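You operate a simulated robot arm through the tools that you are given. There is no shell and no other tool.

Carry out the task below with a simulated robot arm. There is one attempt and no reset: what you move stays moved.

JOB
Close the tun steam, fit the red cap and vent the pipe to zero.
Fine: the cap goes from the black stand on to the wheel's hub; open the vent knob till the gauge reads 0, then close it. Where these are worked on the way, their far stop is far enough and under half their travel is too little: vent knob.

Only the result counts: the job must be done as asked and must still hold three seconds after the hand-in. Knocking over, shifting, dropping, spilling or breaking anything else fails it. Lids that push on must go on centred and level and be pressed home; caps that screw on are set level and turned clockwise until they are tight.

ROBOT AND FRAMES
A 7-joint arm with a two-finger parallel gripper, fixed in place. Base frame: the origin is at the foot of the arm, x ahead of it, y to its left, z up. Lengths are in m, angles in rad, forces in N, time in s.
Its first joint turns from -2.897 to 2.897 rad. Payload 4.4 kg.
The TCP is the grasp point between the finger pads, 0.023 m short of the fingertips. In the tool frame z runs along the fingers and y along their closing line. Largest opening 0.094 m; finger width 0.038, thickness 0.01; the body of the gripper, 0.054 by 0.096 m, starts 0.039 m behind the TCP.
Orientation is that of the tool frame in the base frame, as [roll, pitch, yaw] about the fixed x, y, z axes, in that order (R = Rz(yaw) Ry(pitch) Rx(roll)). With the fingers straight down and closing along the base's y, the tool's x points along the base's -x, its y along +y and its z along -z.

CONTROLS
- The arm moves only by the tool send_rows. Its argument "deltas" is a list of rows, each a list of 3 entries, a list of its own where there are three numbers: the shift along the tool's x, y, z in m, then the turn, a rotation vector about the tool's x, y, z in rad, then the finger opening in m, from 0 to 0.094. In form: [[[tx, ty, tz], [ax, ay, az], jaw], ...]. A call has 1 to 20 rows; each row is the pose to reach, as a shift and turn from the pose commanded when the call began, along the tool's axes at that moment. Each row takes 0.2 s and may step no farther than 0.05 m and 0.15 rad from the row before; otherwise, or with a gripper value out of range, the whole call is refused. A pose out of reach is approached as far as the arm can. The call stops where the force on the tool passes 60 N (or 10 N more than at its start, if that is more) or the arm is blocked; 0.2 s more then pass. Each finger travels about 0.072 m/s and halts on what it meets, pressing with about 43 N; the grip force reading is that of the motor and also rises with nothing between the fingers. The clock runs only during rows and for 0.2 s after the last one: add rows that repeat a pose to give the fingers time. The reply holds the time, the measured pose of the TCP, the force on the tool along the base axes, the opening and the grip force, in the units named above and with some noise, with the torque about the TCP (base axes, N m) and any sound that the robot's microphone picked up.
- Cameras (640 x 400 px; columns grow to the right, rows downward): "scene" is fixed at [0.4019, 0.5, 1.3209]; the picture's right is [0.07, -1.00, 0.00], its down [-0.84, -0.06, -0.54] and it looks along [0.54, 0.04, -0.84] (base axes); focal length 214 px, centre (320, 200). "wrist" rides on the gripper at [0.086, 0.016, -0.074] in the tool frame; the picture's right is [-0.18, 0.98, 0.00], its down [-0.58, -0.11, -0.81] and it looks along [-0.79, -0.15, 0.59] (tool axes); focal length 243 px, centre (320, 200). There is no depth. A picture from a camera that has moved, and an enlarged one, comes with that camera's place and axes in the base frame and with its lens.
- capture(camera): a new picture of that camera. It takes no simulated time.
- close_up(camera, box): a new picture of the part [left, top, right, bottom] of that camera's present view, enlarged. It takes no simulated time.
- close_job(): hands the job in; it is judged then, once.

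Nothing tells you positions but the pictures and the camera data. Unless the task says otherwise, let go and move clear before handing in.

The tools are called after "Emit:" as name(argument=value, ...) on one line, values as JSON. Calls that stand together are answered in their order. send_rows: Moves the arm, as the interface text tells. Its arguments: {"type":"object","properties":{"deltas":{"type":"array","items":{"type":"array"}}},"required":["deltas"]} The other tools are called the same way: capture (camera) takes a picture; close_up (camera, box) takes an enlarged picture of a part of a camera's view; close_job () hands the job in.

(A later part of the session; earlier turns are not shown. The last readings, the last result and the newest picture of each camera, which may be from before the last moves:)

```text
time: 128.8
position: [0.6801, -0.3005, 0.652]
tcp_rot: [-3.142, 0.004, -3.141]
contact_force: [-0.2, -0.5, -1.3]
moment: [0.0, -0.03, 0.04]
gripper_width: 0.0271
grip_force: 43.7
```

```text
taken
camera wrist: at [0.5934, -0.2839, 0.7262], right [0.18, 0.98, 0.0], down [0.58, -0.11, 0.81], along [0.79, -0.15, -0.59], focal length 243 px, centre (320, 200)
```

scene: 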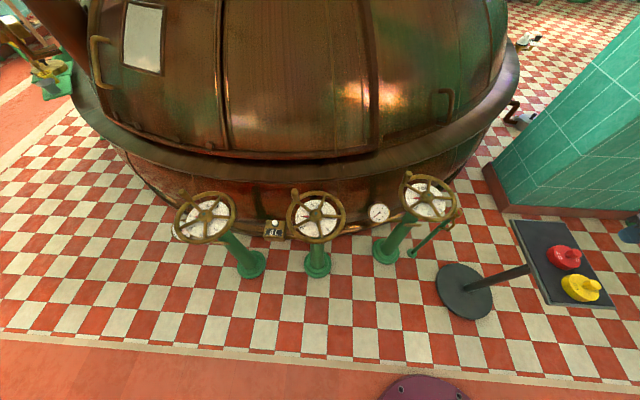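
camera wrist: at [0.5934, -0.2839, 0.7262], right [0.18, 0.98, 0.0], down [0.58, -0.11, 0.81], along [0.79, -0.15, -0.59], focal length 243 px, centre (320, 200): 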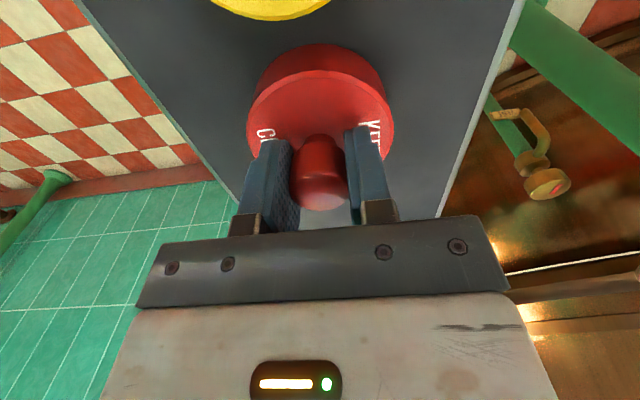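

The vertical pull is about 1.3 N, which looks like the cap's weight. I'll continue lifting slowly.

Emit:
send_rows(deltas=[[[0, 0, -0.002], [0, 0, 0], 0.0], [[0, 0, -0.004], [0, 0, 0], 0.0], [[0, 0, -0.006], [0, 0, 0], 0.0], [[0, 0, -0.008], [0, 0, 0], 0.0], [[0, 0, -0.01], [0, 0, 0], 0.0]])

Emit:
capture(camera="wrist")

Emit:
close_up(camera="scene", box=[545, 225, 605, 275])

```text
time: 130.0
position: [0.6806, -0.3001, 0.6615]
tcp_rot: [-3.141, 0.002, -3.141]
contact_force: [-0.4, -0.5, -1.0]
moment: [-0.04, -0.02, -0.01]
gripper_width: 0.0269
grip_force: 43.8
```

```text
taken
camera wrist: at [0.5934, -0.2841, 0.7357], right [0.18, 0.98, 0.0], down [0.58, -0.11, 0.81], along [0.79, -0.15, -0.59], focal length 243 px, centre (320, 200)
```

wrist: 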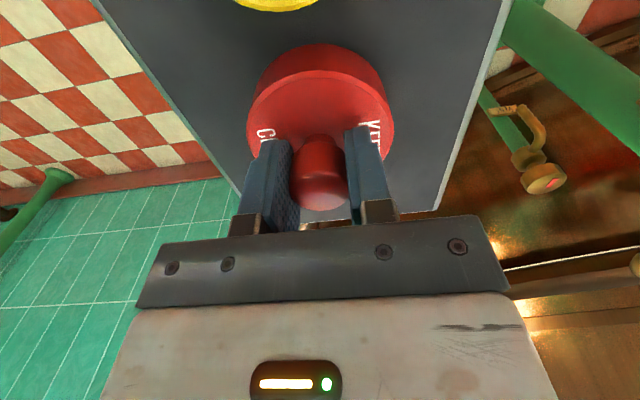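

```text
8.00 times, centred on (575, 250) of scene
camera zoom: at [0.4019, 0.5, 1.3209], right [0.07, -1.0, 0.0], down [-0.84, -0.06, -0.54], along [0.54, 0.04, -0.84], focal length 1716 px, centre (-1720, -200)
```

zoom: 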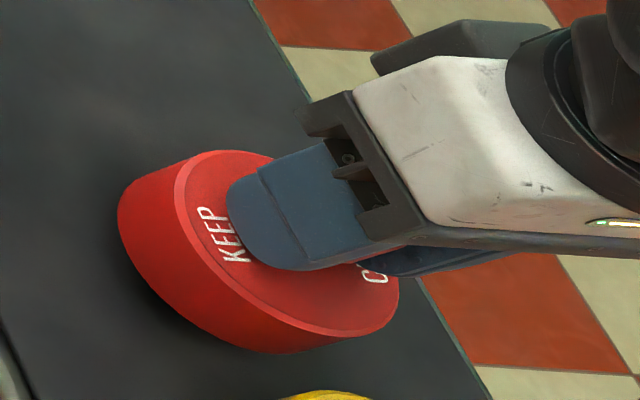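

The cap has come up with the gripper this time. I'll lift slowly to a safe carrying height and confirm that it stays put.

Emit:
send_rows(deltas=[[[0, 0, -0.005], [0, 0, 0], 0.0], [[0, 0, -0.012], [0, 0, 0], 0.0], [[0, 0, -0.02], [0, 0, 0], 0.0], [[0, 0, -0.028], [0, 0, 0], 0.0], [[0, 0, -0.036], [0, 0, 0], 0.0], [[0, 0, -0.044], [0, 0, 0], 0.0], [[0, 0, -0.052], [0, 0, 0], 0.0], [[0, 0, -0.06], [0, 0, 0], 0.0], [[0, 0, -0.068], [0, 0, 0], 0.0], [[0, 0, -0.076], [0, 0, 0], 0.0], [[0, 0, -0.084], [0, 0, 0], 0.0], [[0, 0, -0.092], [0, 0, 0], 0.0], [[0, 0, -0.1], [0, 0, 0], 0.0], [[0, 0, -0.106], [0, 0, 0], 0.0], [[0, 0, -0.11], [0, 0, 0], 0.0], [[0, 0, -0.11], [0, 0, 0], 0.0]])

Emit:
capture(camera="wrist")

Emit:
close_up(camera="scene", box=[540, 170, 640, 270])

```text
time: 133.4
position: [0.6798, -0.3008, 0.7715]
tcp_rot: [3.142, 0.002, -3.141]
contact_force: [-0.5, -0.1, -0.5]
moment: [-0.01, -0.01, 0.01]
gripper_width: 0.0271
grip_force: 43.4
```

```text
taken
camera wrist: at [0.5936, -0.2837, 0.8464], right [0.18, 0.98, 0.0], down [0.58, -0.11, 0.81], along [0.79, -0.15, -0.59], focal length 243 px, centre (320, 200)
```

wrist: 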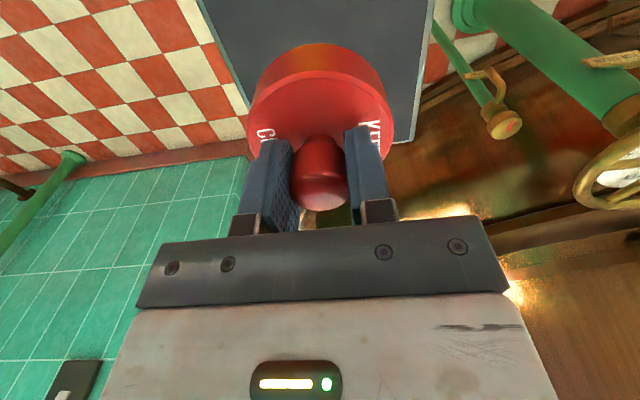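

```text
4.00 times, centred on (590, 220) of scene
camera zoom: at [0.4019, 0.5, 1.3209], right [0.07, -1.0, 0.0], down [-0.84, -0.06, -0.54], along [0.54, 0.04, -0.84], focal length 858 px, centre (-760, 120)
```

zoom: 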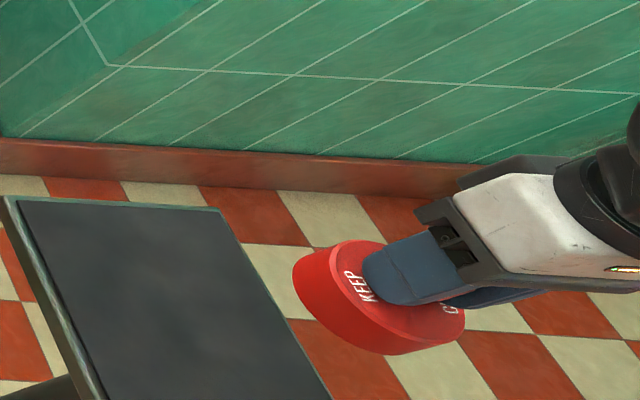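

The cap hangs level in the jaws. I'll carry it smoothly towards the hub in two gentle moves.

Emit:
send_rows(deltas=[[[-0.0034, 0.0072, 0], [0, 0, 0], 0.0], [[-0.0086, 0.0181, 0], [0, 0, 0], 0.0], [[-0.0154, 0.0325, 0], [0, 0, 0], 0.0], [[-0.024, 0.0506, 0], [0, 0, 0], 0.0], [[-0.0325, 0.0687, 0], [0, 0, 0], 0.0], [[-0.0411, 0.0868, 0], [0, 0, 0], 0.0], [[-0.0496, 0.1048, 0], [0, 0, 0], 0.0], [[-0.0582, 0.1229, 0], [0, 0, 0], 0.0], [[-0.0668, 0.141, 0], [0, 0, 0], 0.0], [[-0.0753, 0.1591, 0], [0, 0, 0], 0.0], [[-0.0839, 0.1771, 0], [0, 0, 0], 0.0], [[-0.0924, 0.1952, 0], [0, 0, 0], 0.0], [[-0.0976, 0.2061, 0], [0, 0, 0], 0.0], [[-0.0996, 0.2104, 0], [0, 0, 0], 0.0], [[-0.0996, 0.2104, 0], [0, 0, 0], 0.0]])

Emit:
send_rows(deltas=[[[-0.0034, 0.0072, 0], [0, 0, 0], 0.0], [[-0.0086, 0.0181, 0], [0, 0, 0], 0.0], [[-0.0154, 0.0325, 0], [0, 0, 0], 0.0], [[-0.024, 0.0506, 0], [0, 0, 0], 0.0], [[-0.0325, 0.0687, 0], [0, 0, 0], 0.0], [[-0.0411, 0.0868, 0], [0, 0, 0], 0.0], [[-0.0496, 0.1048, 0], [0, 0, 0], 0.0], [[-0.0582, 0.1229, 0], [0, 0, 0], 0.0], [[-0.0668, 0.141, 0], [0, 0, 0], 0.0], [[-0.0753, 0.1591, 0], [0, 0, 0], 0.0], [[-0.0839, 0.1771, 0], [0, 0, 0], 0.0], [[-0.0924, 0.1952, 0], [0, 0, 0], 0.0], [[-0.0976, 0.2061, 0], [0, 0, 0], 0.0], [[-0.0996, 0.2104, 0], [0, 0, 0], 0.0], [[-0.0996, 0.2104, 0], [0, 0, 0], 0.0]])

Emit:
capture(camera="wrist")

Emit:
close_up(camera="scene", box=[390, 140, 510, 240])

```text
time: 136.6
position: [0.7791, -0.0894, 0.7716]
tcp_rot: [-3.141, 0.001, -3.141]
contact_force: [-0.9, 0.7, -1.4]
moment: [0.01, -0.01, 0.02]
gripper_width: 0.0273
grip_force: 42.7
```

```text
time: 139.8
position: [0.8804, 0.1208, 0.7724]
tcp_rot: [-3.141, 0.003, 3.142]
contact_force: [0.2, 0.8, -0.4]
moment: [0.01, 0.01, 0.0]
gripper_width: 0.0271
grip_force: 43.1
```

```text
taken
camera wrist: at [0.7931, 0.138, 0.8471], right [0.18, 0.98, 0.0], down [0.58, -0.11, 0.81], along [0.79, -0.15, -0.59], focal length 243 px, centre (320, 200)
```

wrist: 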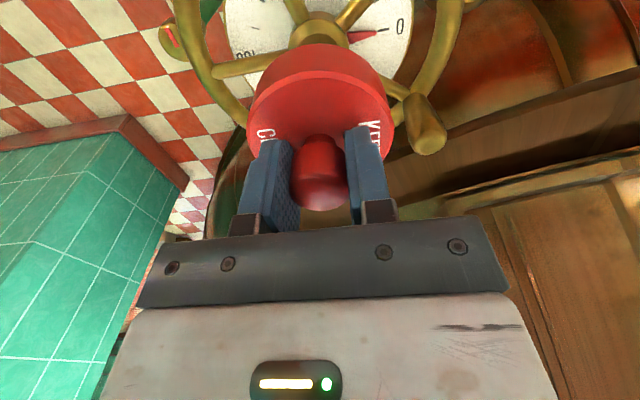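

```text
4.00 times, centred on (450, 190) of scene
camera zoom: at [0.4019, 0.5, 1.3209], right [0.07, -1.0, 0.0], down [-0.84, -0.06, -0.54], along [0.54, 0.04, -0.84], focal length 858 px, centre (-200, 240)
```

zoom: 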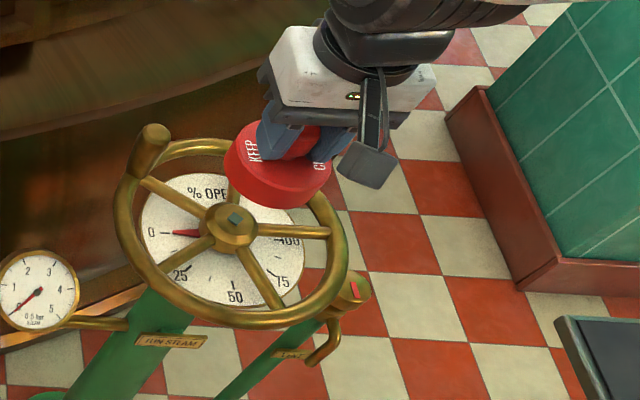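

The cap is over the hub. I'll take a few extra pose readings to average out the noise.

Emit:
send_rows(deltas=[[[0, 0, 0.005], [0, 0, 0], 0.0]])

Emit:
send_rows(deltas=[[[0, 0, 0.005], [0, 0, 0], 0.0]])

Emit:
send_rows(deltas=[[[0, 0, 0.005], [0, 0, 0], 0.0]])

Emit:
send_rows(deltas=[[[0, 0, 0.005], [0, 0, 0], 0.0]])

```text
time: 140.2
position: [0.8792, 0.1206, 0.7662]
tcp_rot: [-3.141, 0.001, 3.141]
contact_force: [-0.4, 0.3, -0.4]
moment: [0.0, 0.02, 0.03]
gripper_width: 0.0269
grip_force: 43.0
```

```text
time: 140.6
position: [0.8794, 0.1215, 0.7614]
tcp_rot: [-3.141, 0.0, -3.141]
contact_force: [-0.3, 0.1, -1.4]
moment: [0.0, -0.01, 0.02]
gripper_width: 0.027
grip_force: 42.8
```

```text
time: 141.0
position: [0.8799, 0.1203, 0.7564]
tcp_rot: [3.141, 0.0, -3.14]
contact_force: [1.0, -0.3, -1.2]
moment: [0.03, 0.01, 0.01]
gripper_width: 0.0272
grip_force: 42.8
```

```text
time: 141.4
position: [0.8796, 0.1217, 0.7509]
tcp_rot: [-3.141, 0.002, -3.141]
contact_force: [0.9, 0.8, -1.1]
moment: [-0.05, -0.02, 0.02]
gripper_width: 0.027
grip_force: 43.4
```

The averages put me within 1 mm of the hub axis. I'll correct 0.6 mm in y and descend slowly, watching for contact.

Emit:
send_rows(deltas=[[[0, -0.0006, 0.003], [0, 0, 0], 0.0], [[0, -0.0006, 0.008], [0, 0, 0], 0.0], [[0, -0.0006, 0.013], [0, 0, 0], 0.0], [[0, -0.0006, 0.018], [0, 0, 0], 0.0], [[0, -0.0006, 0.023], [0, 0, 0], 0.0], [[0, -0.0006, 0.028], [0, 0, 0], 0.0], [[0, -0.0006, 0.03], [0, 0, 0], 0.0]])

Emit:
capture(camera="wrist")

Emit:
close_up(camera="scene", box=[400, 150, 480, 220])

```text
time: 143.0
position: [0.879, 0.1213, 0.7219]
tcp_rot: [-3.141, 0.001, -3.14]
contact_force: [0.1, -0.5, -1.1]
moment: [0.0, -0.04, 0.02]
gripper_width: 0.027
grip_force: 43.2
```

```text
taken
camera wrist: at [0.7934, 0.1376, 0.7968], right [0.18, 0.98, 0.0], down [0.58, -0.11, 0.81], along [0.79, -0.15, -0.59], focal length 243 px, centre (320, 200)
```

wrist: 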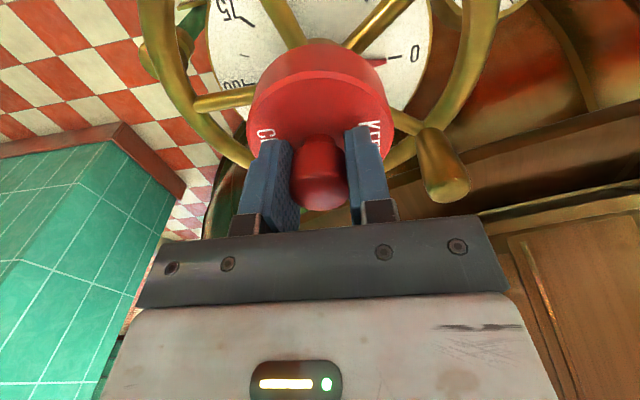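

```text
5.71 times, centred on (440, 185) of scene
camera zoom: at [0.4019, 0.5, 1.3209], right [0.07, -1.0, 0.0], down [-0.84, -0.06, -0.54], along [0.54, 0.04, -0.84], focal length 1226 px, centre (-366, 286)
```

zoom: 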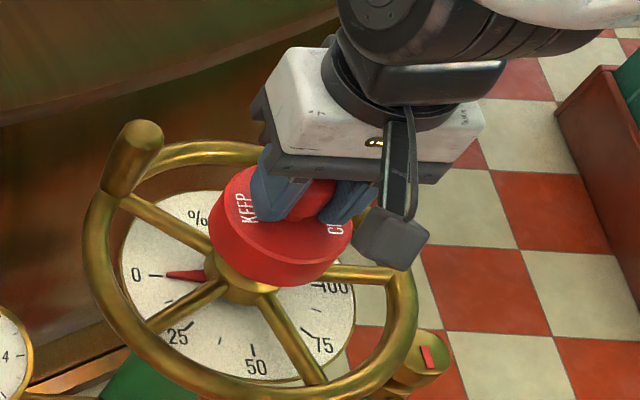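

Still no contact and the cap looks aligned with the hub. I'll descend further in small steps.

Emit:
send_rows(deltas=[[[0, 0, 0.002], [0, 0, 0], 0.0], [[0, 0, 0.004], [0, 0, 0], 0.0], [[0, 0, 0.006], [0, 0, 0], 0.0], [[0, 0, 0.008], [0, 0, 0], 0.0], [[0, 0, 0.01], [0, 0, 0], 0.0]])

Emit:
send_rows(deltas=[[[0, 0, 0.002], [0, 0, 0], 0.0], [[0, 0, 0.004], [0, 0, 0], 0.0], [[0, 0, 0.006], [0, 0, 0], 0.0]])

Emit:
close_up(camera="scene", box=[400, 150, 480, 220])

```text
time: 144.2
position: [0.8791, 0.1205, 0.7121]
tcp_rot: [3.141, 0.002, 3.141]
contact_force: [-0.2, 0.2, -2.1]
moment: [0.02, 0.01, -0.01]
gripper_width: 0.0268
grip_force: 42.6
```

```text
time: 145.0
position: [0.8782, 0.1198, 0.705]
tcp_rot: [3.14, 0.002, -3.141]
contact_force: [0.1, 1.2, -1.2]
moment: [0.02, -0.01, 0.0]
gripper_width: 0.0271
grip_force: 42.9
```

```text
5.71 times, centred on (440, 185) of scene
camera zoom: at [0.4019, 0.5, 1.3209], right [0.07, -1.0, 0.0], down [-0.84, -0.06, -0.54], along [0.54, 0.04, -0.84], focal length 1226 px, centre (-366, 286)
```

zoom: 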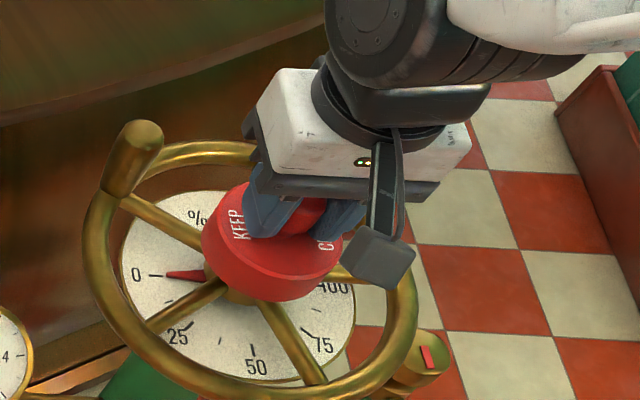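

Emit:
send_rows(deltas=[[[0, 0, 0.002], [0, 0, 0], 0.0], [[0, 0, 0.004], [0, 0, 0], 0.0], [[0, 0, 0.004], [0, 0, 0], 0.0]])

Emit:
send_rows(deltas=[[[0, 0, 0.002], [0, 0, 0], 0.0], [[0, 0, 0.004], [0, 0, 0], 0.0], [[0, 0, 0.004], [0, 0, 0], 0.0]])

Emit:
send_rows(deltas=[[[0, 0, 0.002], [0, 0, 0], 0.0], [[0, 0, 0.003], [0, 0, 0], 0.0], [[0, 0, 0.003], [0, 0, 0], 0.0]])

Emit:
close_up(camera="scene", box=[400, 150, 480, 220])

```text
time: 145.8
position: [0.8785, 0.1191, 0.7002]
tcp_rot: [-3.141, 0.001, -3.14]
contact_force: [0.6, 0.7, -1.9]
moment: [0.01, -0.01, 0.0]
gripper_width: 0.0269
grip_force: 42.9
```

```text
time: 146.6
position: [0.8792, 0.1198, 0.6987]
tcp_rot: [3.141, 0.002, 3.141]
contact_force: [0.1, 0.5, -0.6]
moment: [-0.01, -0.01, 0.01]
gripper_width: 0.027
grip_force: 43.0
```

```text
time: 147.4
position: [0.8784, 0.1191, 0.6959]
tcp_rot: [-3.141, 0.003, 3.14]
contact_force: [-0.1, 0.3, -0.9]
moment: [0.0, 0.0, -0.02]
gripper_width: 0.027
grip_force: 43.2
```

```text
5.71 times, centred on (440, 185) of scene
camera zoom: at [0.4019, 0.5, 1.3209], right [0.07, -1.0, 0.0], down [-0.84, -0.06, -0.54], along [0.54, 0.04, -0.84], focal length 1226 px, centre (-366, 286)
```

zoom: 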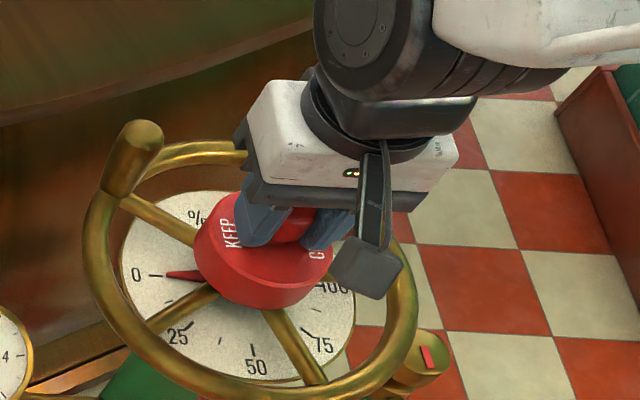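

No contact force yet and the cap's skirt seems to be passing the hub. I'll continue in small steps.

Emit:
send_rows(deltas=[[[0, 0, 0.002], [0, 0, 0], 0.0], [[0, 0, 0.004], [0, 0, 0], 0.0], [[0, 0, 0.004], [0, 0, 0], 0.0]])

Emit:
send_rows(deltas=[[[0, 0, 0.002], [0, 0, 0], 0.0], [[0, 0, 0.004], [0, 0, 0], 0.0], [[0, 0, 0.004], [0, 0, 0], 0.0]])

Emit:
send_rows(deltas=[[[0, 0, 0.002], [0, 0, 0], 0.0], [[0, 0, 0.004], [0, 0, 0], 0.0], [[0, 0, 0.004], [0, 0, 0], 0.0]])

Emit:
close_up(camera="scene", box=[400, 150, 480, 220])

```text
time: 148.2
position: [0.8799, 0.1197, 0.69]
tcp_rot: [-3.141, 0.002, -3.141]
contact_force: [-0.2, -0.8, -0.5]
moment: [-0.01, -0.01, 0.02]
gripper_width: 0.0269
grip_force: 42.7
```

```text
time: 149.0
position: [0.8808, 0.12, 0.6901]
tcp_rot: [-3.142, 0.005, 3.14]
contact_force: [-1.6, 4.0, 40.6]
moment: [0.05, -0.11, -0.05]
gripper_width: 0.0273
grip_force: 42.9
```

```text
time: 149.5
position: [0.8823, 0.1193, 0.6879]
tcp_rot: [3.141, 0.008, 3.14]
contact_force: [0.7, 0.4, 5.7]
moment: [0.01, 0.16, 0.01]
gripper_width: 0.0272
grip_force: 43.7
stopped in row 2: the force on the tool passed its limit at 65 N (the readings are from after the stop); the commanded pose is now the measured one
```

```text
5.71 times, centred on (440, 185) of scene
camera zoom: at [0.4019, 0.5, 1.3209], right [0.07, -1.0, 0.0], down [-0.84, -0.06, -0.54], along [0.54, 0.04, -0.84], focal length 1226 px, centre (-366, 286)
```

zoom: 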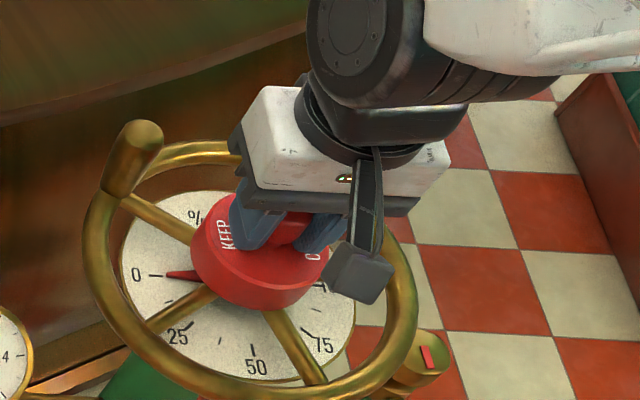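

The cap met firm resistance at TCP z≈0.688, with 65 N pressed on it. I'll look closely at how it sits on the hub before doing anything else.

Emit:
capture(camera="wrist")

Emit:
close_up(camera="wrist", box=[220, 0, 420, 140])

Emit:
close_up(camera="scene", box=[415, 180, 455, 210])

```text
taken
camera wrist: at [0.795, 0.1367, 0.7621], right [0.18, 0.98, 0.0], down [0.58, -0.11, 0.81], along [0.8, -0.15, -0.59], focal length 243 px, centre (320, 200)
```

wrist: 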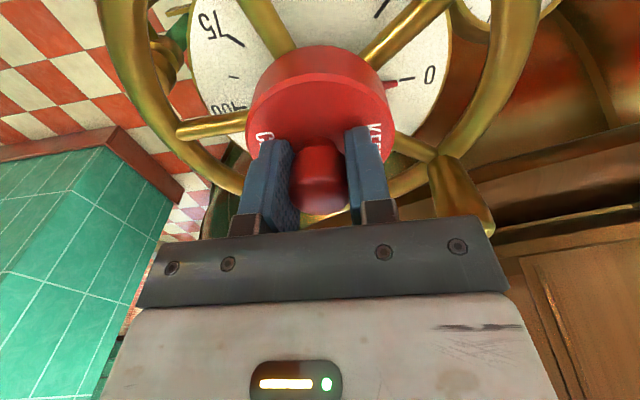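

```text
2.86 times, centred on (320, 70) of wrist
camera zoom: at [0.795, 0.1367, 0.7621], right [0.18, 0.98, 0.0], down [0.58, -0.11, 0.81], along [0.8, -0.15, -0.59], focal length 693 px, centre (320, 571)
```

zoom: 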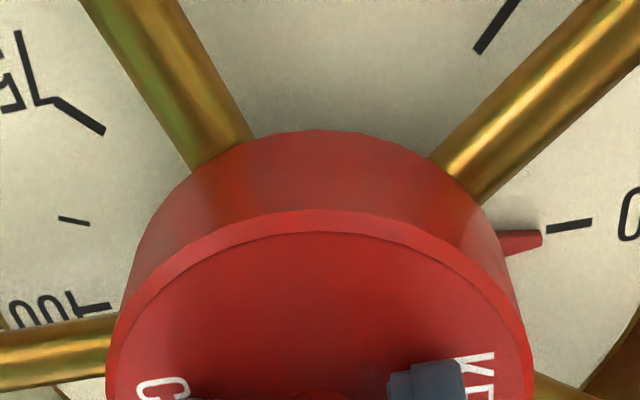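

```text
13.33 times, centred on (435, 195) of scene
camera zoom: at [0.4019, 0.5, 1.3209], right [0.07, -1.0, 0.0], down [-0.84, -0.06, -0.54], along [0.54, 0.04, -0.84], focal length 2860 px, centre (-1213, 267)
```

zoom: 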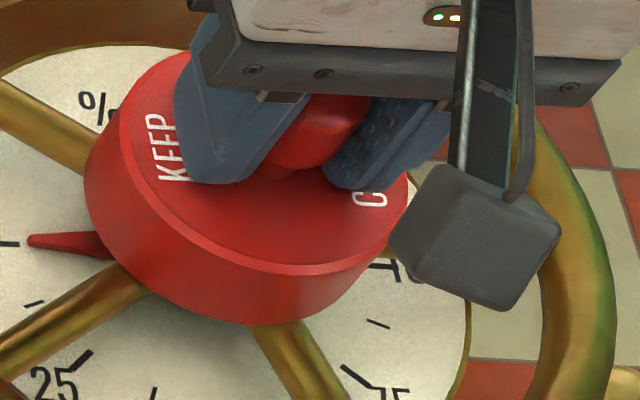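

The cap's skirt is down at the spokes and looks level. I'll release it, rise a little and check that it's centred and level before pressing it home.

Emit:
send_rows(deltas=[[[0, 0, 0], [0, 0, 0], 0.035], [[0, 0, 0], [0, 0, 0], 0.055], [[0, 0, 0], [0, 0, 0], 0.065], [[0, 0, -0.015], [0, 0, 0], 0.065], [[0, 0, -0.035], [0, 0, 0], 0.065], [[0, 0, -0.055], [0, 0, 0], 0.065], [[0, 0, -0.055], [0, 0, 0], 0.065]])

Emit:
capture(camera="wrist")

Emit:
close_up(camera="wrist", box=[230, 0, 410, 130])

Emit:
close_up(camera="scene", box=[410, 170, 460, 220])

```text
time: 151.1
position: [0.8812, 0.1191, 0.7424]
tcp_rot: [-3.141, 0.006, 3.142]
contact_force: [-0.4, 0.3, 0.4]
moment: [0.02, 0.0, -0.02]
gripper_width: 0.0654
grip_force: 0.1
```

```text
taken
camera wrist: at [0.7946, 0.1364, 0.8175], right [0.18, 0.98, 0.0], down [0.58, -0.11, 0.81], along [0.8, -0.15, -0.59], focal length 243 px, centre (320, 200)
```

wrist: 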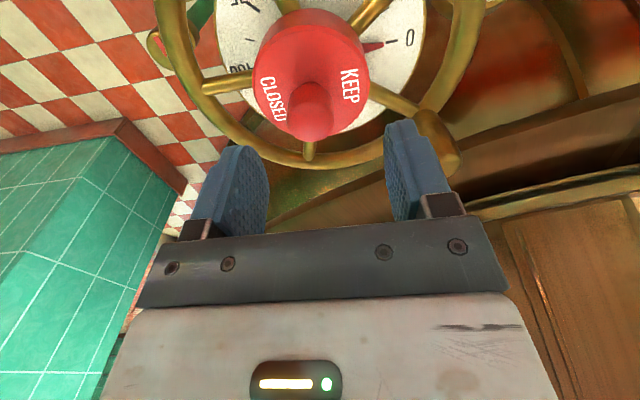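

```text
3.08 times, centred on (320, 65) of wrist
camera zoom: at [0.7946, 0.1364, 0.8175], right [0.18, 0.98, 0.0], down [0.58, -0.11, 0.81], along [0.8, -0.15, -0.59], focal length 746 px, centre (320, 615)
```

zoom: 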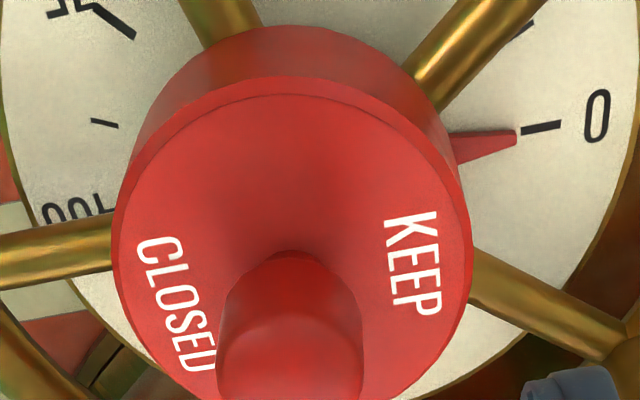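

```text
8.00 times, centred on (435, 195) of scene
camera zoom: at [0.4019, 0.5, 1.3209], right [0.07, -1.0, 0.0], down [-0.84, -0.06, -0.54], along [0.54, 0.04, -0.84], focal length 1716 px, centre (-600, 240)
```

zoom: 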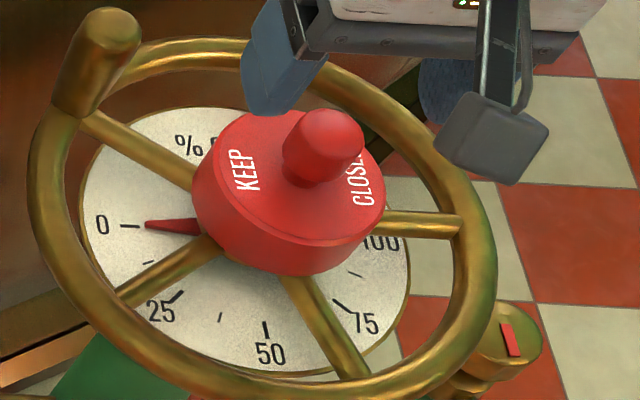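

From this view the cap seems a few mm off the tool axis, so I need to find out whether the cap or the gripper has shifted. I'll zoom in further.

Emit:
close_up(camera="wrist", box=[240, 30, 400, 140])

Emit:
close_up(camera="wrist", box=[240, 0, 400, 110])

Emit:
close_up(camera="scene", box=[420, 180, 450, 210])

```text
3.64 times, centred on (320, 85) of wrist
camera zoom: at [0.7946, 0.1364, 0.8175], right [0.18, 0.98, 0.0], down [0.58, -0.11, 0.81], along [0.8, -0.15, -0.59], focal length 882 px, centre (320, 618)
```

zoom: 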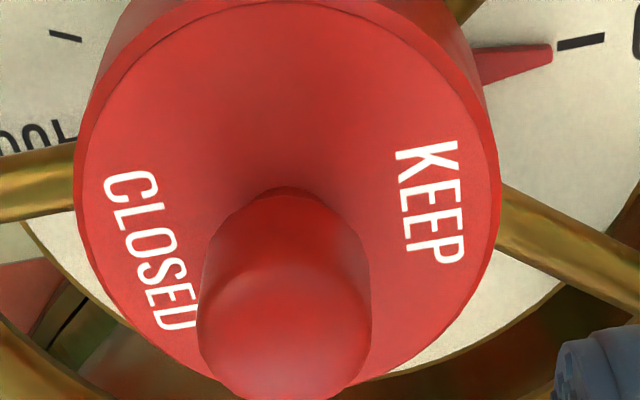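

```text
3.64 times, centred on (320, 55) of wrist
camera zoom: at [0.7946, 0.1364, 0.8175], right [0.18, 0.98, 0.0], down [0.58, -0.11, 0.81], along [0.8, -0.15, -0.59], focal length 882 px, centre (320, 727)
```

zoom: 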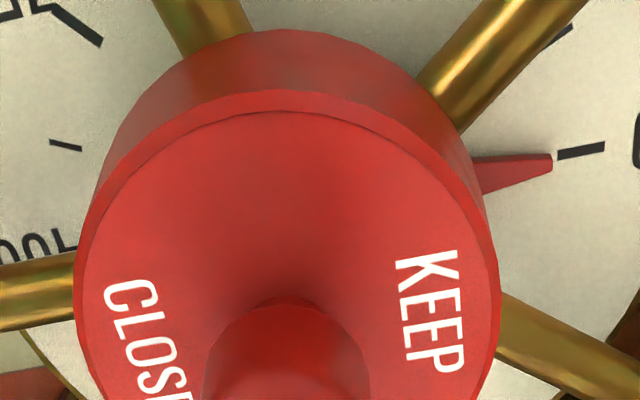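

```text
13.33 times, centred on (435, 195) of scene
camera zoom: at [0.4019, 0.5, 1.3209], right [0.07, -1.0, 0.0], down [-0.84, -0.06, -0.54], along [0.54, 0.04, -0.84], focal length 2860 px, centre (-1213, 267)
```

zoom: 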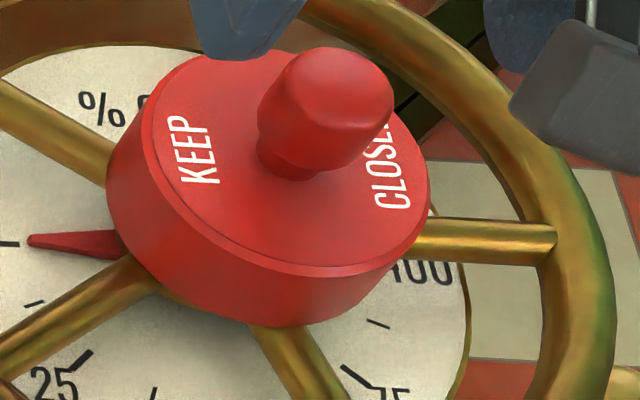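

The scene and wrist views agree that the cap slid about 6 mm towards -y when released, so it isn't centred now. I want to see how it sits from the side before regripping, so I'll back off and look at it at a low angle.

Emit:
send_rows(deltas=[[[0.02, 0, -0.03], [0, 0, 0], 0.094], [[0.05, 0, -0.05], [0, -0.06, 0], 0.094], [[0.08, 0, -0.05], [0, -0.12, 0], 0.094], [[0.11, 0, -0.05], [0, -0.18, 0], 0.094], [[0.14, 0, -0.04], [0, -0.24, 0], 0.094], [[0.17, 0, -0.03], [0, -0.3, 0], 0.094], [[0.19, 0, -0.01], [0, -0.36, 0], 0.094], [[0.2, 0, 0.01], [0, -0.42, 0], 0.094], [[0.2, 0, 0.022], [0, -0.45, 0], 0.094], [[0.2, 0, 0.022], [0, -0.45, 0], 0.094]])

Emit:
capture(camera="wrist")

Emit:
close_up(camera="wrist", box=[240, 110, 400, 220])

```text
time: 153.3
position: [0.6814, 0.1199, 0.7194]
tcp_rot: [-3.142, 0.455, 3.141]
contact_force: [0.4, 0.1, -0.7]
moment: [0.02, 0.01, 0.0]
gripper_width: 0.0939
grip_force: 0.2
```

```text
taken
camera wrist: at [0.5714, 0.1365, 0.7481], right [0.17, 0.98, 0.08], down [0.17, -0.11, 0.98], along [0.97, -0.15, -0.18], focal length 243 px, centre (320, 200)
```

wrist: 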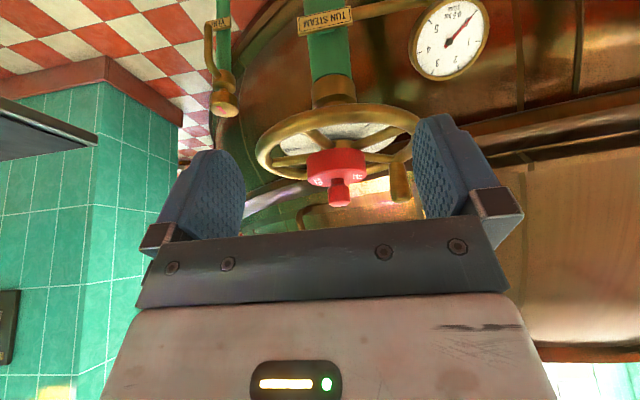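

```text
3.64 times, centred on (320, 165) of wrist
camera zoom: at [0.5714, 0.1365, 0.7481], right [0.17, 0.98, 0.08], down [0.17, -0.11, 0.98], along [0.97, -0.15, -0.18], focal length 882 px, centre (320, 327)
```

zoom: 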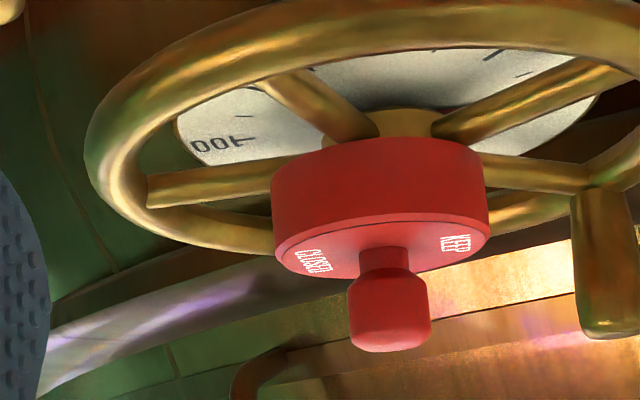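

Emit:
close_up(camera="wrist", box=[295, 130, 375, 185])

Emit:
close_up(camera="wrist", box=[300, 135, 360, 175])

```text
7.27 times, centred on (335, 158) of wrist
camera zoom: at [0.5714, 0.1365, 0.7481], right [0.17, 0.98, 0.08], down [0.17, -0.11, 0.98], along [0.97, -0.15, -0.18], focal length 1764 px, centre (211, 509)
```

zoom: 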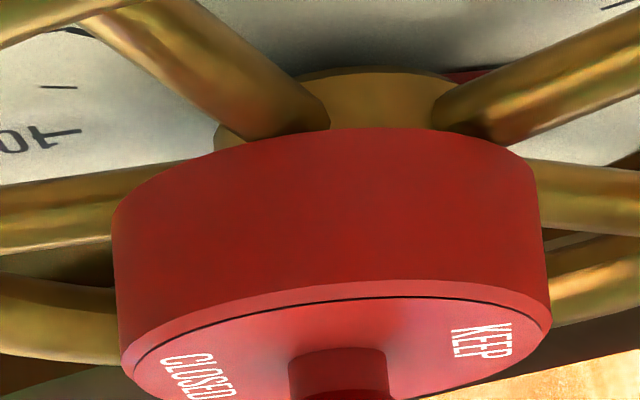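

```text
10.00 times, centred on (330, 155) of wrist
camera zoom: at [0.5714, 0.1365, 0.7481], right [0.17, 0.98, 0.08], down [0.17, -0.11, 0.98], along [0.97, -0.15, -0.18], focal length 2426 px, centre (220, 650)
```

zoom: 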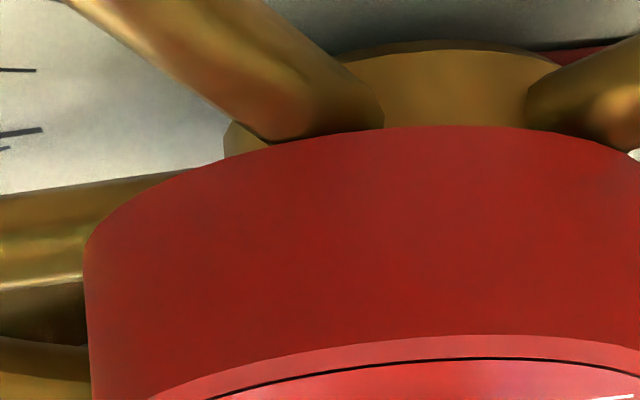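

From the side the cap is level and fully down (skirt at the spokes, z≈0.637), just 6 mm off-centre because it fits loosely. I'll straighten the tool, return over the hub axis and let the closing jaws push the knob back to centre.

Emit:
send_rows(deltas=[[[-0.0178, 0, -0.008], [0, 0.114, 0], 0.094], [[-0.0357, 0, -0.016], [0, 0.228, 0], 0.094], [[-0.0535, 0, -0.024], [0, 0.341, 0], 0.094], [[-0.0713, 0, -0.0319], [0, 0.455, 0], 0.08], [[-0.0713, 0, -0.0319], [0, 0.455, 0], 0.07], [[-0.0713, 0, -0.0319], [0, 0.455, 0], 0.07]])

```text
time: 154.7
position: [0.7326, 0.1206, 0.7773]
tcp_rot: [-3.14, 0.0, 3.14]
contact_force: [0.1, -0.7, 0.2]
moment: [-0.01, 0.0, 0.0]
gripper_width: 0.0699
grip_force: 0.0
```

Emit:
send_rows(deltas=[[[-0.037, 0, 0], [0, 0, 0], 0.07], [[-0.074, 0, 0], [0, 0, 0], 0.07], [[-0.111, 0, 0], [0, 0, 0], 0.07], [[-0.1468, -0.0004, 0], [0, 0, 0], 0.07], [[-0.1468, -0.0004, 0.02], [0, 0, 0], 0.07], [[-0.1468, -0.0004, 0.035], [0, 0, 0], 0.07], [[-0.1468, -0.0004, 0.035], [0, 0, 0], 0.07]])

Emit:
send_rows(deltas=[[[0, 0, 0], [0, 0, 0], 0.07]])

Emit:
send_rows(deltas=[[[0, 0, 0], [0, 0, 0], 0.07]])

Emit:
close_up(camera="wrist", box=[230, 0, 410, 130])

```text
time: 156.3
position: [0.876, 0.119, 0.7447]
tcp_rot: [3.14, 0.001, 3.142]
contact_force: [0.8, 0.5, -0.1]
moment: [0.0, -0.01, 0.02]
gripper_width: 0.0702
grip_force: 0.0
```

```text
time: 156.7
position: [0.8763, 0.1188, 0.7444]
tcp_rot: [3.141, -0.001, -3.141]
contact_force: [-0.4, 0.2, 0.1]
moment: [0.02, -0.01, 0.02]
gripper_width: 0.0703
grip_force: 0.1
```

```text
time: 157.1
position: [0.876, 0.1186, 0.7449]
tcp_rot: [-3.141, 0.001, 3.141]
contact_force: [0.1, 0.5, -0.2]
moment: [-0.02, -0.01, 0.0]
gripper_width: 0.0698
grip_force: 0.2
```

```text
3.08 times, centred on (320, 65) of wrist
camera zoom: at [0.7905, 0.1358, 0.8195], right [0.18, 0.98, 0.0], down [0.58, -0.11, 0.81], along [0.79, -0.15, -0.59], focal length 746 px, centre (320, 615)
```

zoom: 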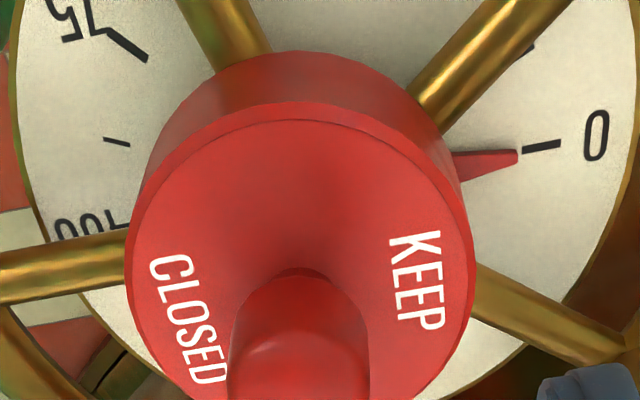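

I'm 3 mm short in x and 1 mm in y of the hub axis. I'll correct that, descend around the knob, and close slowly so that the jaws centre the cap in y.

Emit:
send_rows(deltas=[[[-0.0033, 0.0012, 0], [0, 0, 0], 0.07], [[-0.0033, 0.0012, 0.02], [0, 0, 0], 0.07], [[-0.0033, 0.0012, 0.04], [0, 0, 0], 0.07], [[-0.0033, 0.0012, 0.055], [0, 0, 0], 0.07], [[-0.0033, 0.0012, 0.055], [0, 0, 0], 0.07]])

Emit:
send_rows(deltas=[[[0, 0, 0], [0, 0, 0], 0.055], [[0, 0, 0], [0, 0, 0], 0.048], [[0, 0, 0], [0, 0, 0], 0.043], [[0, 0, 0], [0, 0, 0], 0.038], [[0, 0, 0], [0, 0, 0], 0.034], [[0, 0, 0], [0, 0, 0], 0.031], [[0, 0, 0], [0, 0, 0], 0.029], [[0, 0, 0], [0, 0, 0], 0.0275], [[0, 0, 0], [0, 0, 0], 0.0275]])

Emit:
capture(camera="wrist")

Emit:
close_up(camera="scene", box=[415, 180, 455, 210])

```text
time: 158.3
position: [0.8816, 0.1193, 0.6895]
tcp_rot: [3.141, 0.001, -3.14]
contact_force: [-0.5, -0.6, 0.4]
moment: [0.02, 0.01, -0.01]
gripper_width: 0.0701
grip_force: 0.0
```

```text
time: 160.3
position: [0.8822, 0.119, 0.6895]
tcp_rot: [3.141, 0.002, -3.141]
contact_force: [-0.3, -0.2, 0.0]
moment: [-0.01, 0.04, -0.01]
gripper_width: 0.0279
grip_force: 0.4
```

```text
taken
camera wrist: at [0.7952, 0.1362, 0.7649], right [0.18, 0.98, 0.0], down [0.58, -0.11, 0.81], along [0.79, -0.15, -0.59], focal length 243 px, centre (320, 200)
```

wrist: 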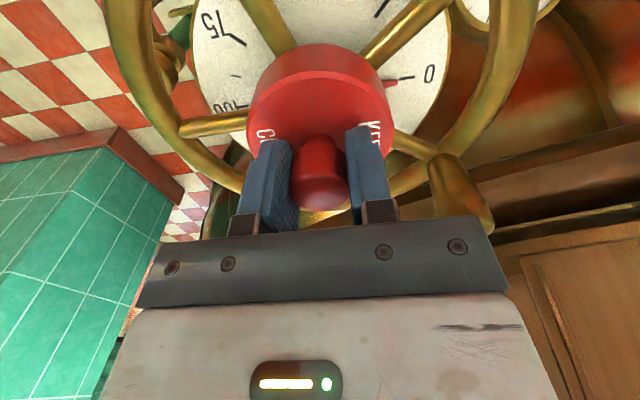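

```text
13.33 times, centred on (435, 195) of scene
camera zoom: at [0.4019, 0.5, 1.3209], right [0.07, -1.0, 0.0], down [-0.84, -0.06, -0.54], along [0.54, 0.04, -0.84], focal length 2860 px, centre (-1213, 267)
```

zoom: 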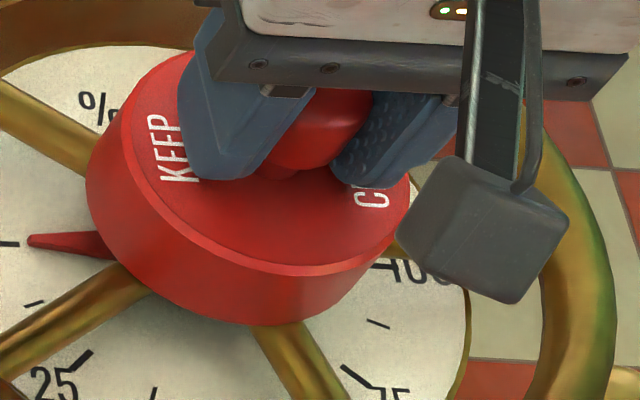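

The jaws slid the cap back to centre in y. My reading is 2.4 mm long in x, so I'll clamp, lift 3 mm, fine-tune the position from averaged readings, and then press straight down.

Emit:
send_rows(deltas=[[[0, 0, 0], [0, 0, 0], 0.015], [[0, 0, 0], [0, 0, 0], 0.0], [[0, 0, 0], [0, 0, 0], 0.0], [[0, 0, -0.0015], [0, 0, 0], 0.0], [[0, 0, -0.003], [0, 0, 0], 0.0], [[0.0024, 0.0009, -0.003], [0, 0, 0], 0.0], [[0.0024, 0.0009, -0.003], [0, 0, 0], 0.0]])

Emit:
send_rows(deltas=[[[0, 0, 0], [0, 0, 0], 0.0]])

Emit:
send_rows(deltas=[[[0, 0, 0], [0, 0, 0], 0.0]])

Emit:
send_rows(deltas=[[[0, 0, 0], [0, 0, 0], 0.0]])

Emit:
send_rows(deltas=[[[0, 0, 0], [0, 0, 0], 0.0]])

```text
time: 161.9
position: [0.8789, 0.1216, 0.6913]
tcp_rot: [3.139, 0.0, 3.141]
contact_force: [0.5, -0.4, -1.3]
moment: [0.0, 0.0, 0.06]
gripper_width: 0.027
grip_force: 42.7
```

```text
time: 162.3
position: [0.8783, 0.1211, 0.6919]
tcp_rot: [-3.141, 0.001, -3.14]
contact_force: [0.1, 0.1, -0.7]
moment: [0.02, 0.0, 0.02]
gripper_width: 0.0271
grip_force: 43.0
```

```text
time: 162.7
position: [0.8796, 0.121, 0.6908]
tcp_rot: [3.141, 0.0, 3.141]
contact_force: [-0.8, -0.4, 0.0]
moment: [-0.01, 0.02, -0.02]
gripper_width: 0.027
grip_force: 43.0
```

```text
time: 163.1
position: [0.8789, 0.12, 0.6912]
tcp_rot: [3.141, 0.001, 3.141]
contact_force: [-0.7, 0.0, -1.2]
moment: [-0.01, -0.01, -0.03]
gripper_width: 0.0269
grip_force: 42.4
```

```text
time: 163.5
position: [0.8793, 0.1207, 0.6914]
tcp_rot: [3.141, -0.001, -3.14]
contact_force: [-0.3, -0.2, -1.2]
moment: [-0.01, -0.01, 0.01]
gripper_width: 0.0271
grip_force: 43.4
```

I'm centred to within a millimetre. Now I'll press straight down in 1 mm steps until the force limit.

Emit:
send_rows(deltas=[[[-0.0003, -0.0007, 0], [0, 0, 0], 0.0], [[-0.0003, -0.0007, 0.001], [0, 0, 0], 0.0], [[-0.0003, -0.0007, 0.002], [0, 0, 0], 0.0], [[-0.0003, -0.0007, 0.003], [0, 0, 0], 0.0], [[-0.0003, -0.0007, 0.003], [0, 0, 0], 0.0]])

Emit:
send_rows(deltas=[[[0, 0, 0.001], [0, 0, 0], 0.0], [[0, 0, 0.002], [0, 0, 0], 0.0], [[0, 0, 0.002], [0, 0, 0], 0.0]])

Emit:
send_rows(deltas=[[[0, 0, 0.001], [0, 0, 0], 0.0], [[0, 0, 0.002], [0, 0, 0], 0.0], [[0, 0, 0.002], [0, 0, 0], 0.0]])

```text
time: 164.7
position: [0.8802, 0.1199, 0.6909]
tcp_rot: [-3.141, 0.001, 3.141]
contact_force: [-4.9, 1.5, 10.5]
moment: [-0.02, 0.45, -0.12]
gripper_width: 0.0268
grip_force: 43.0
```

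```text
time: 165.5
position: [0.8818, 0.1208, 0.6898]
tcp_rot: [3.14, 0.003, -3.141]
contact_force: [-3.2, -7.0, 41.7]
moment: [-0.14, -0.05, 0.01]
gripper_width: 0.0272
grip_force: 43.3
```

```text
time: 166.3
position: [0.8818, 0.1211, 0.6879]
tcp_rot: [3.141, 0.004, 3.14]
contact_force: [11.9, -13.7, 54.2]
moment: [-0.4, -0.09, -0.02]
gripper_width: 0.0269
grip_force: 43.1
```

The cap stops hard at the same height under 54 N, so it's fully down, yet it's loose. It might key on to the square stem or screw on, so I'll ease the pressure and turn it clockwise gently, watching whether it drops or tightens.

Emit:
send_rows(deltas=[[[0, 0, -0.002], [0, 0, 0], 0.0], [[0, 0, -0.0035], [0, 0, 0], 0.0], [[0, 0, -0.0035], [0, 0, 0], 0.0]])

Emit:
send_rows(deltas=[[[0, 0, 0], [0, 0, 0.08], 0.0], [[0, 0, 0], [0, 0, 0.16], 0.0], [[0, 0, 0], [0, 0, 0.24], 0.0], [[0, 0, 0], [0, 0, 0.32], 0.0], [[0, 0, 0], [0, 0, 0.32], 0.0]])

Emit:
capture(camera="wrist")

Emit:
close_up(camera="scene", box=[415, 180, 455, 210])

```text
time: 167.1
position: [0.8789, 0.1214, 0.6884]
tcp_rot: [-3.14, -0.002, 3.141]
contact_force: [3.9, 4.9, 16.4]
moment: [0.29, -0.75, 0.1]
gripper_width: 0.0271
grip_force: 43.4
```

```text
time: 168.3
position: [0.8796, 0.1206, 0.6888]
tcp_rot: [3.142, 0.001, 2.821]
contact_force: [-0.7, -0.1, -0.8]
moment: [0.02, 0.0, -0.01]
gripper_width: 0.0269
grip_force: 42.9
```

```text
taken
camera wrist: at [0.8022, 0.1638, 0.7631], right [0.48, 0.87, 0.0], down [0.52, -0.29, 0.81], along [0.71, -0.39, -0.59], focal length 243 px, centre (320, 200)
```

wrist: 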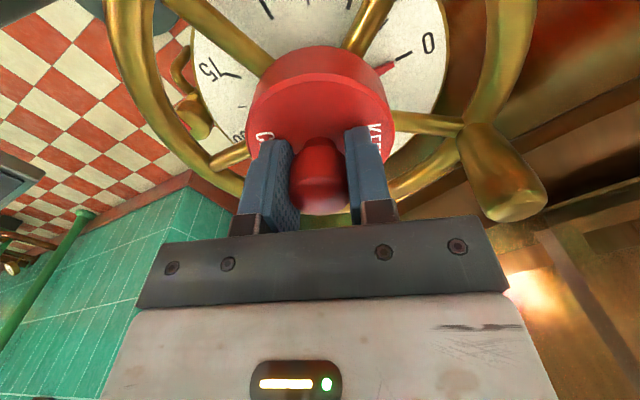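

```text
13.33 times, centred on (435, 195) of scene
camera zoom: at [0.4019, 0.5, 1.3209], right [0.07, -1.0, 0.0], down [-0.84, -0.06, -0.54], along [0.54, 0.04, -0.84], focal length 2860 px, centre (-1213, 267)
```

zoom: 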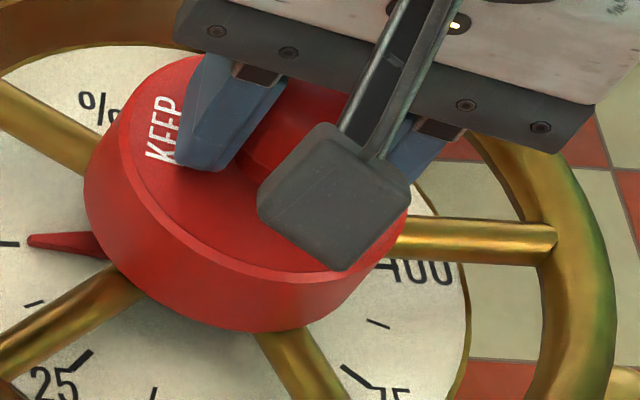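

After about 18° of turning the push vanished: the cap can now go lower, so it does key on to something. I'll press down again to find the new contact height.

Emit:
send_rows(deltas=[[[0, 0, 0.001], [0, 0, 0], 0.0], [[0, 0, 0.001], [0, 0, 0], 0.0]])

Emit:
send_rows(deltas=[[[0, 0, 0.001], [0, 0, 0], 0.0], [[0, 0, 0.001], [0, 0, 0], 0.0]])

Emit:
send_rows(deltas=[[[0, 0, 0.001], [0, 0, 0], 0.0], [[0, 0, 0.001], [0, 0, 0], 0.0]])

Emit:
send_rows(deltas=[[[0, 0, 0.001], [0, 0, 0], 0.0], [[0, 0, 0.001], [0, 0, 0], 0.0]])

```text
time: 168.9
position: [0.8798, 0.1214, 0.6888]
tcp_rot: [-3.141, 0.001, 2.823]
contact_force: [-0.4, 0.0, -1.1]
moment: [0.01, -0.01, 0.01]
gripper_width: 0.027
grip_force: 42.9
```

```text
time: 169.5
position: [0.8795, 0.1216, 0.6881]
tcp_rot: [3.139, 0.001, 2.824]
contact_force: [-4.6, 1.2, 13.3]
moment: [0.0, 0.56, -0.02]
gripper_width: 0.0271
grip_force: 43.2
```

```text
time: 170.1
position: [0.8797, 0.1199, 0.6855]
tcp_rot: [3.14, 0.002, 2.821]
contact_force: [-5.7, 1.1, 30.8]
moment: [0.05, 0.9, -0.01]
gripper_width: 0.0271
grip_force: 42.5
```

```text
time: 170.6
position: [0.8807, 0.1209, 0.688]
tcp_rot: [3.14, 0.004, 2.823]
contact_force: [-0.2, 0.1, 6.0]
moment: [0.01, 0.19, 0.03]
gripper_width: 0.027
grip_force: 42.5
stopped in row 2: the force on the tool passed its limit at 62 N (the readings are from after the stop); the commanded pose is now the measured one
```

The contact height is about the same once knob slip is allowed for, and the cap turned freely with no torque. I'll continue turning clockwise with light pressure to see whether anything engages.

Emit:
send_rows(deltas=[[[0, 0, 0.0005], [0, 0, 0.1], 0.0], [[0, 0, 0.0005], [0, 0, 0.2], 0.0], [[0, 0, 0.0005], [0, 0, 0.3], 0.0], [[0, 0, 0.0005], [0, 0, 0.4], 0.0], [[0, 0, 0.0005], [0, 0, 0.4], 0.0]])

Emit:
send_rows(deltas=[[[0, 0, 0.0005], [0, 0, 0.1], 0.0], [[0, 0, 0.0005], [0, 0, 0.2], 0.0], [[0, 0, 0.0005], [0, 0, 0.3], 0.0], [[0, 0, 0.0005], [0, 0, 0.4], 0.0], [[0, 0, 0.0005], [0, 0, 0.4], 0.0]])

Emit:
close_up(camera="scene", box=[415, 180, 455, 210])

Emit:
capture(camera="wrist")

```text
time: 171.8
position: [0.8813, 0.1209, 0.6872]
tcp_rot: [3.138, 0.004, 2.421]
contact_force: [1.8, -4.2, 27.5]
moment: [-0.31, 0.41, -0.05]
gripper_width: 0.027
grip_force: 43.0
```

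```text
time: 173.0
position: [0.8804, 0.1215, 0.687]
tcp_rot: [3.136, 0.001, 2.019]
contact_force: [7.5, 0.3, 35.3]
moment: [-0.5, 0.03, -0.05]
gripper_width: 0.027
grip_force: 43.0
```

```text
13.33 times, centred on (435, 195) of scene
camera zoom: at [0.4019, 0.5, 1.3209], right [0.07, -1.0, 0.0], down [-0.84, -0.06, -0.54], along [0.54, 0.04, -0.84], focal length 2860 px, centre (-1213, 267)
```

zoom: 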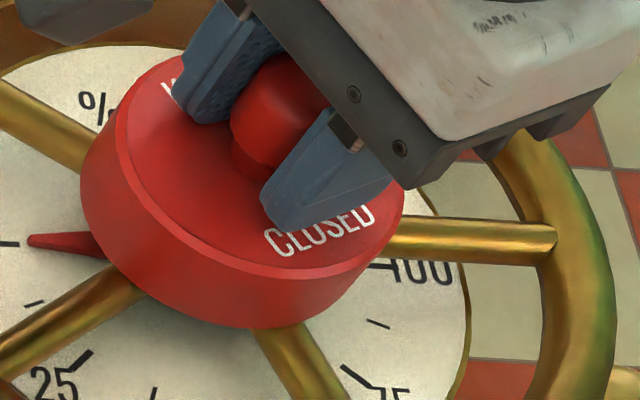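

```text
taken
camera wrist: at [0.8573, 0.2065, 0.7625], right [0.97, 0.26, 0.0], down [0.15, -0.57, 0.81], along [0.21, -0.78, -0.59], focal length 243 px, centre (320, 200)
```

wrist: 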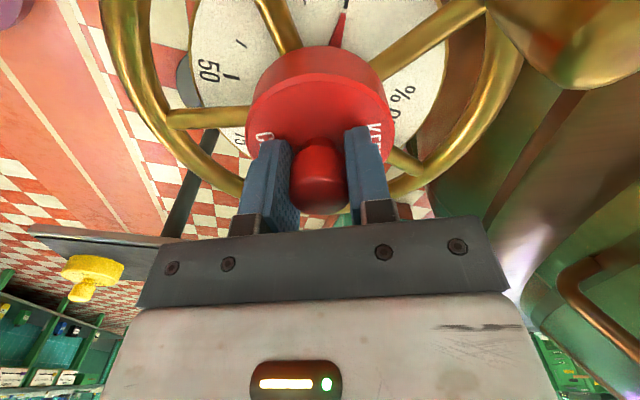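

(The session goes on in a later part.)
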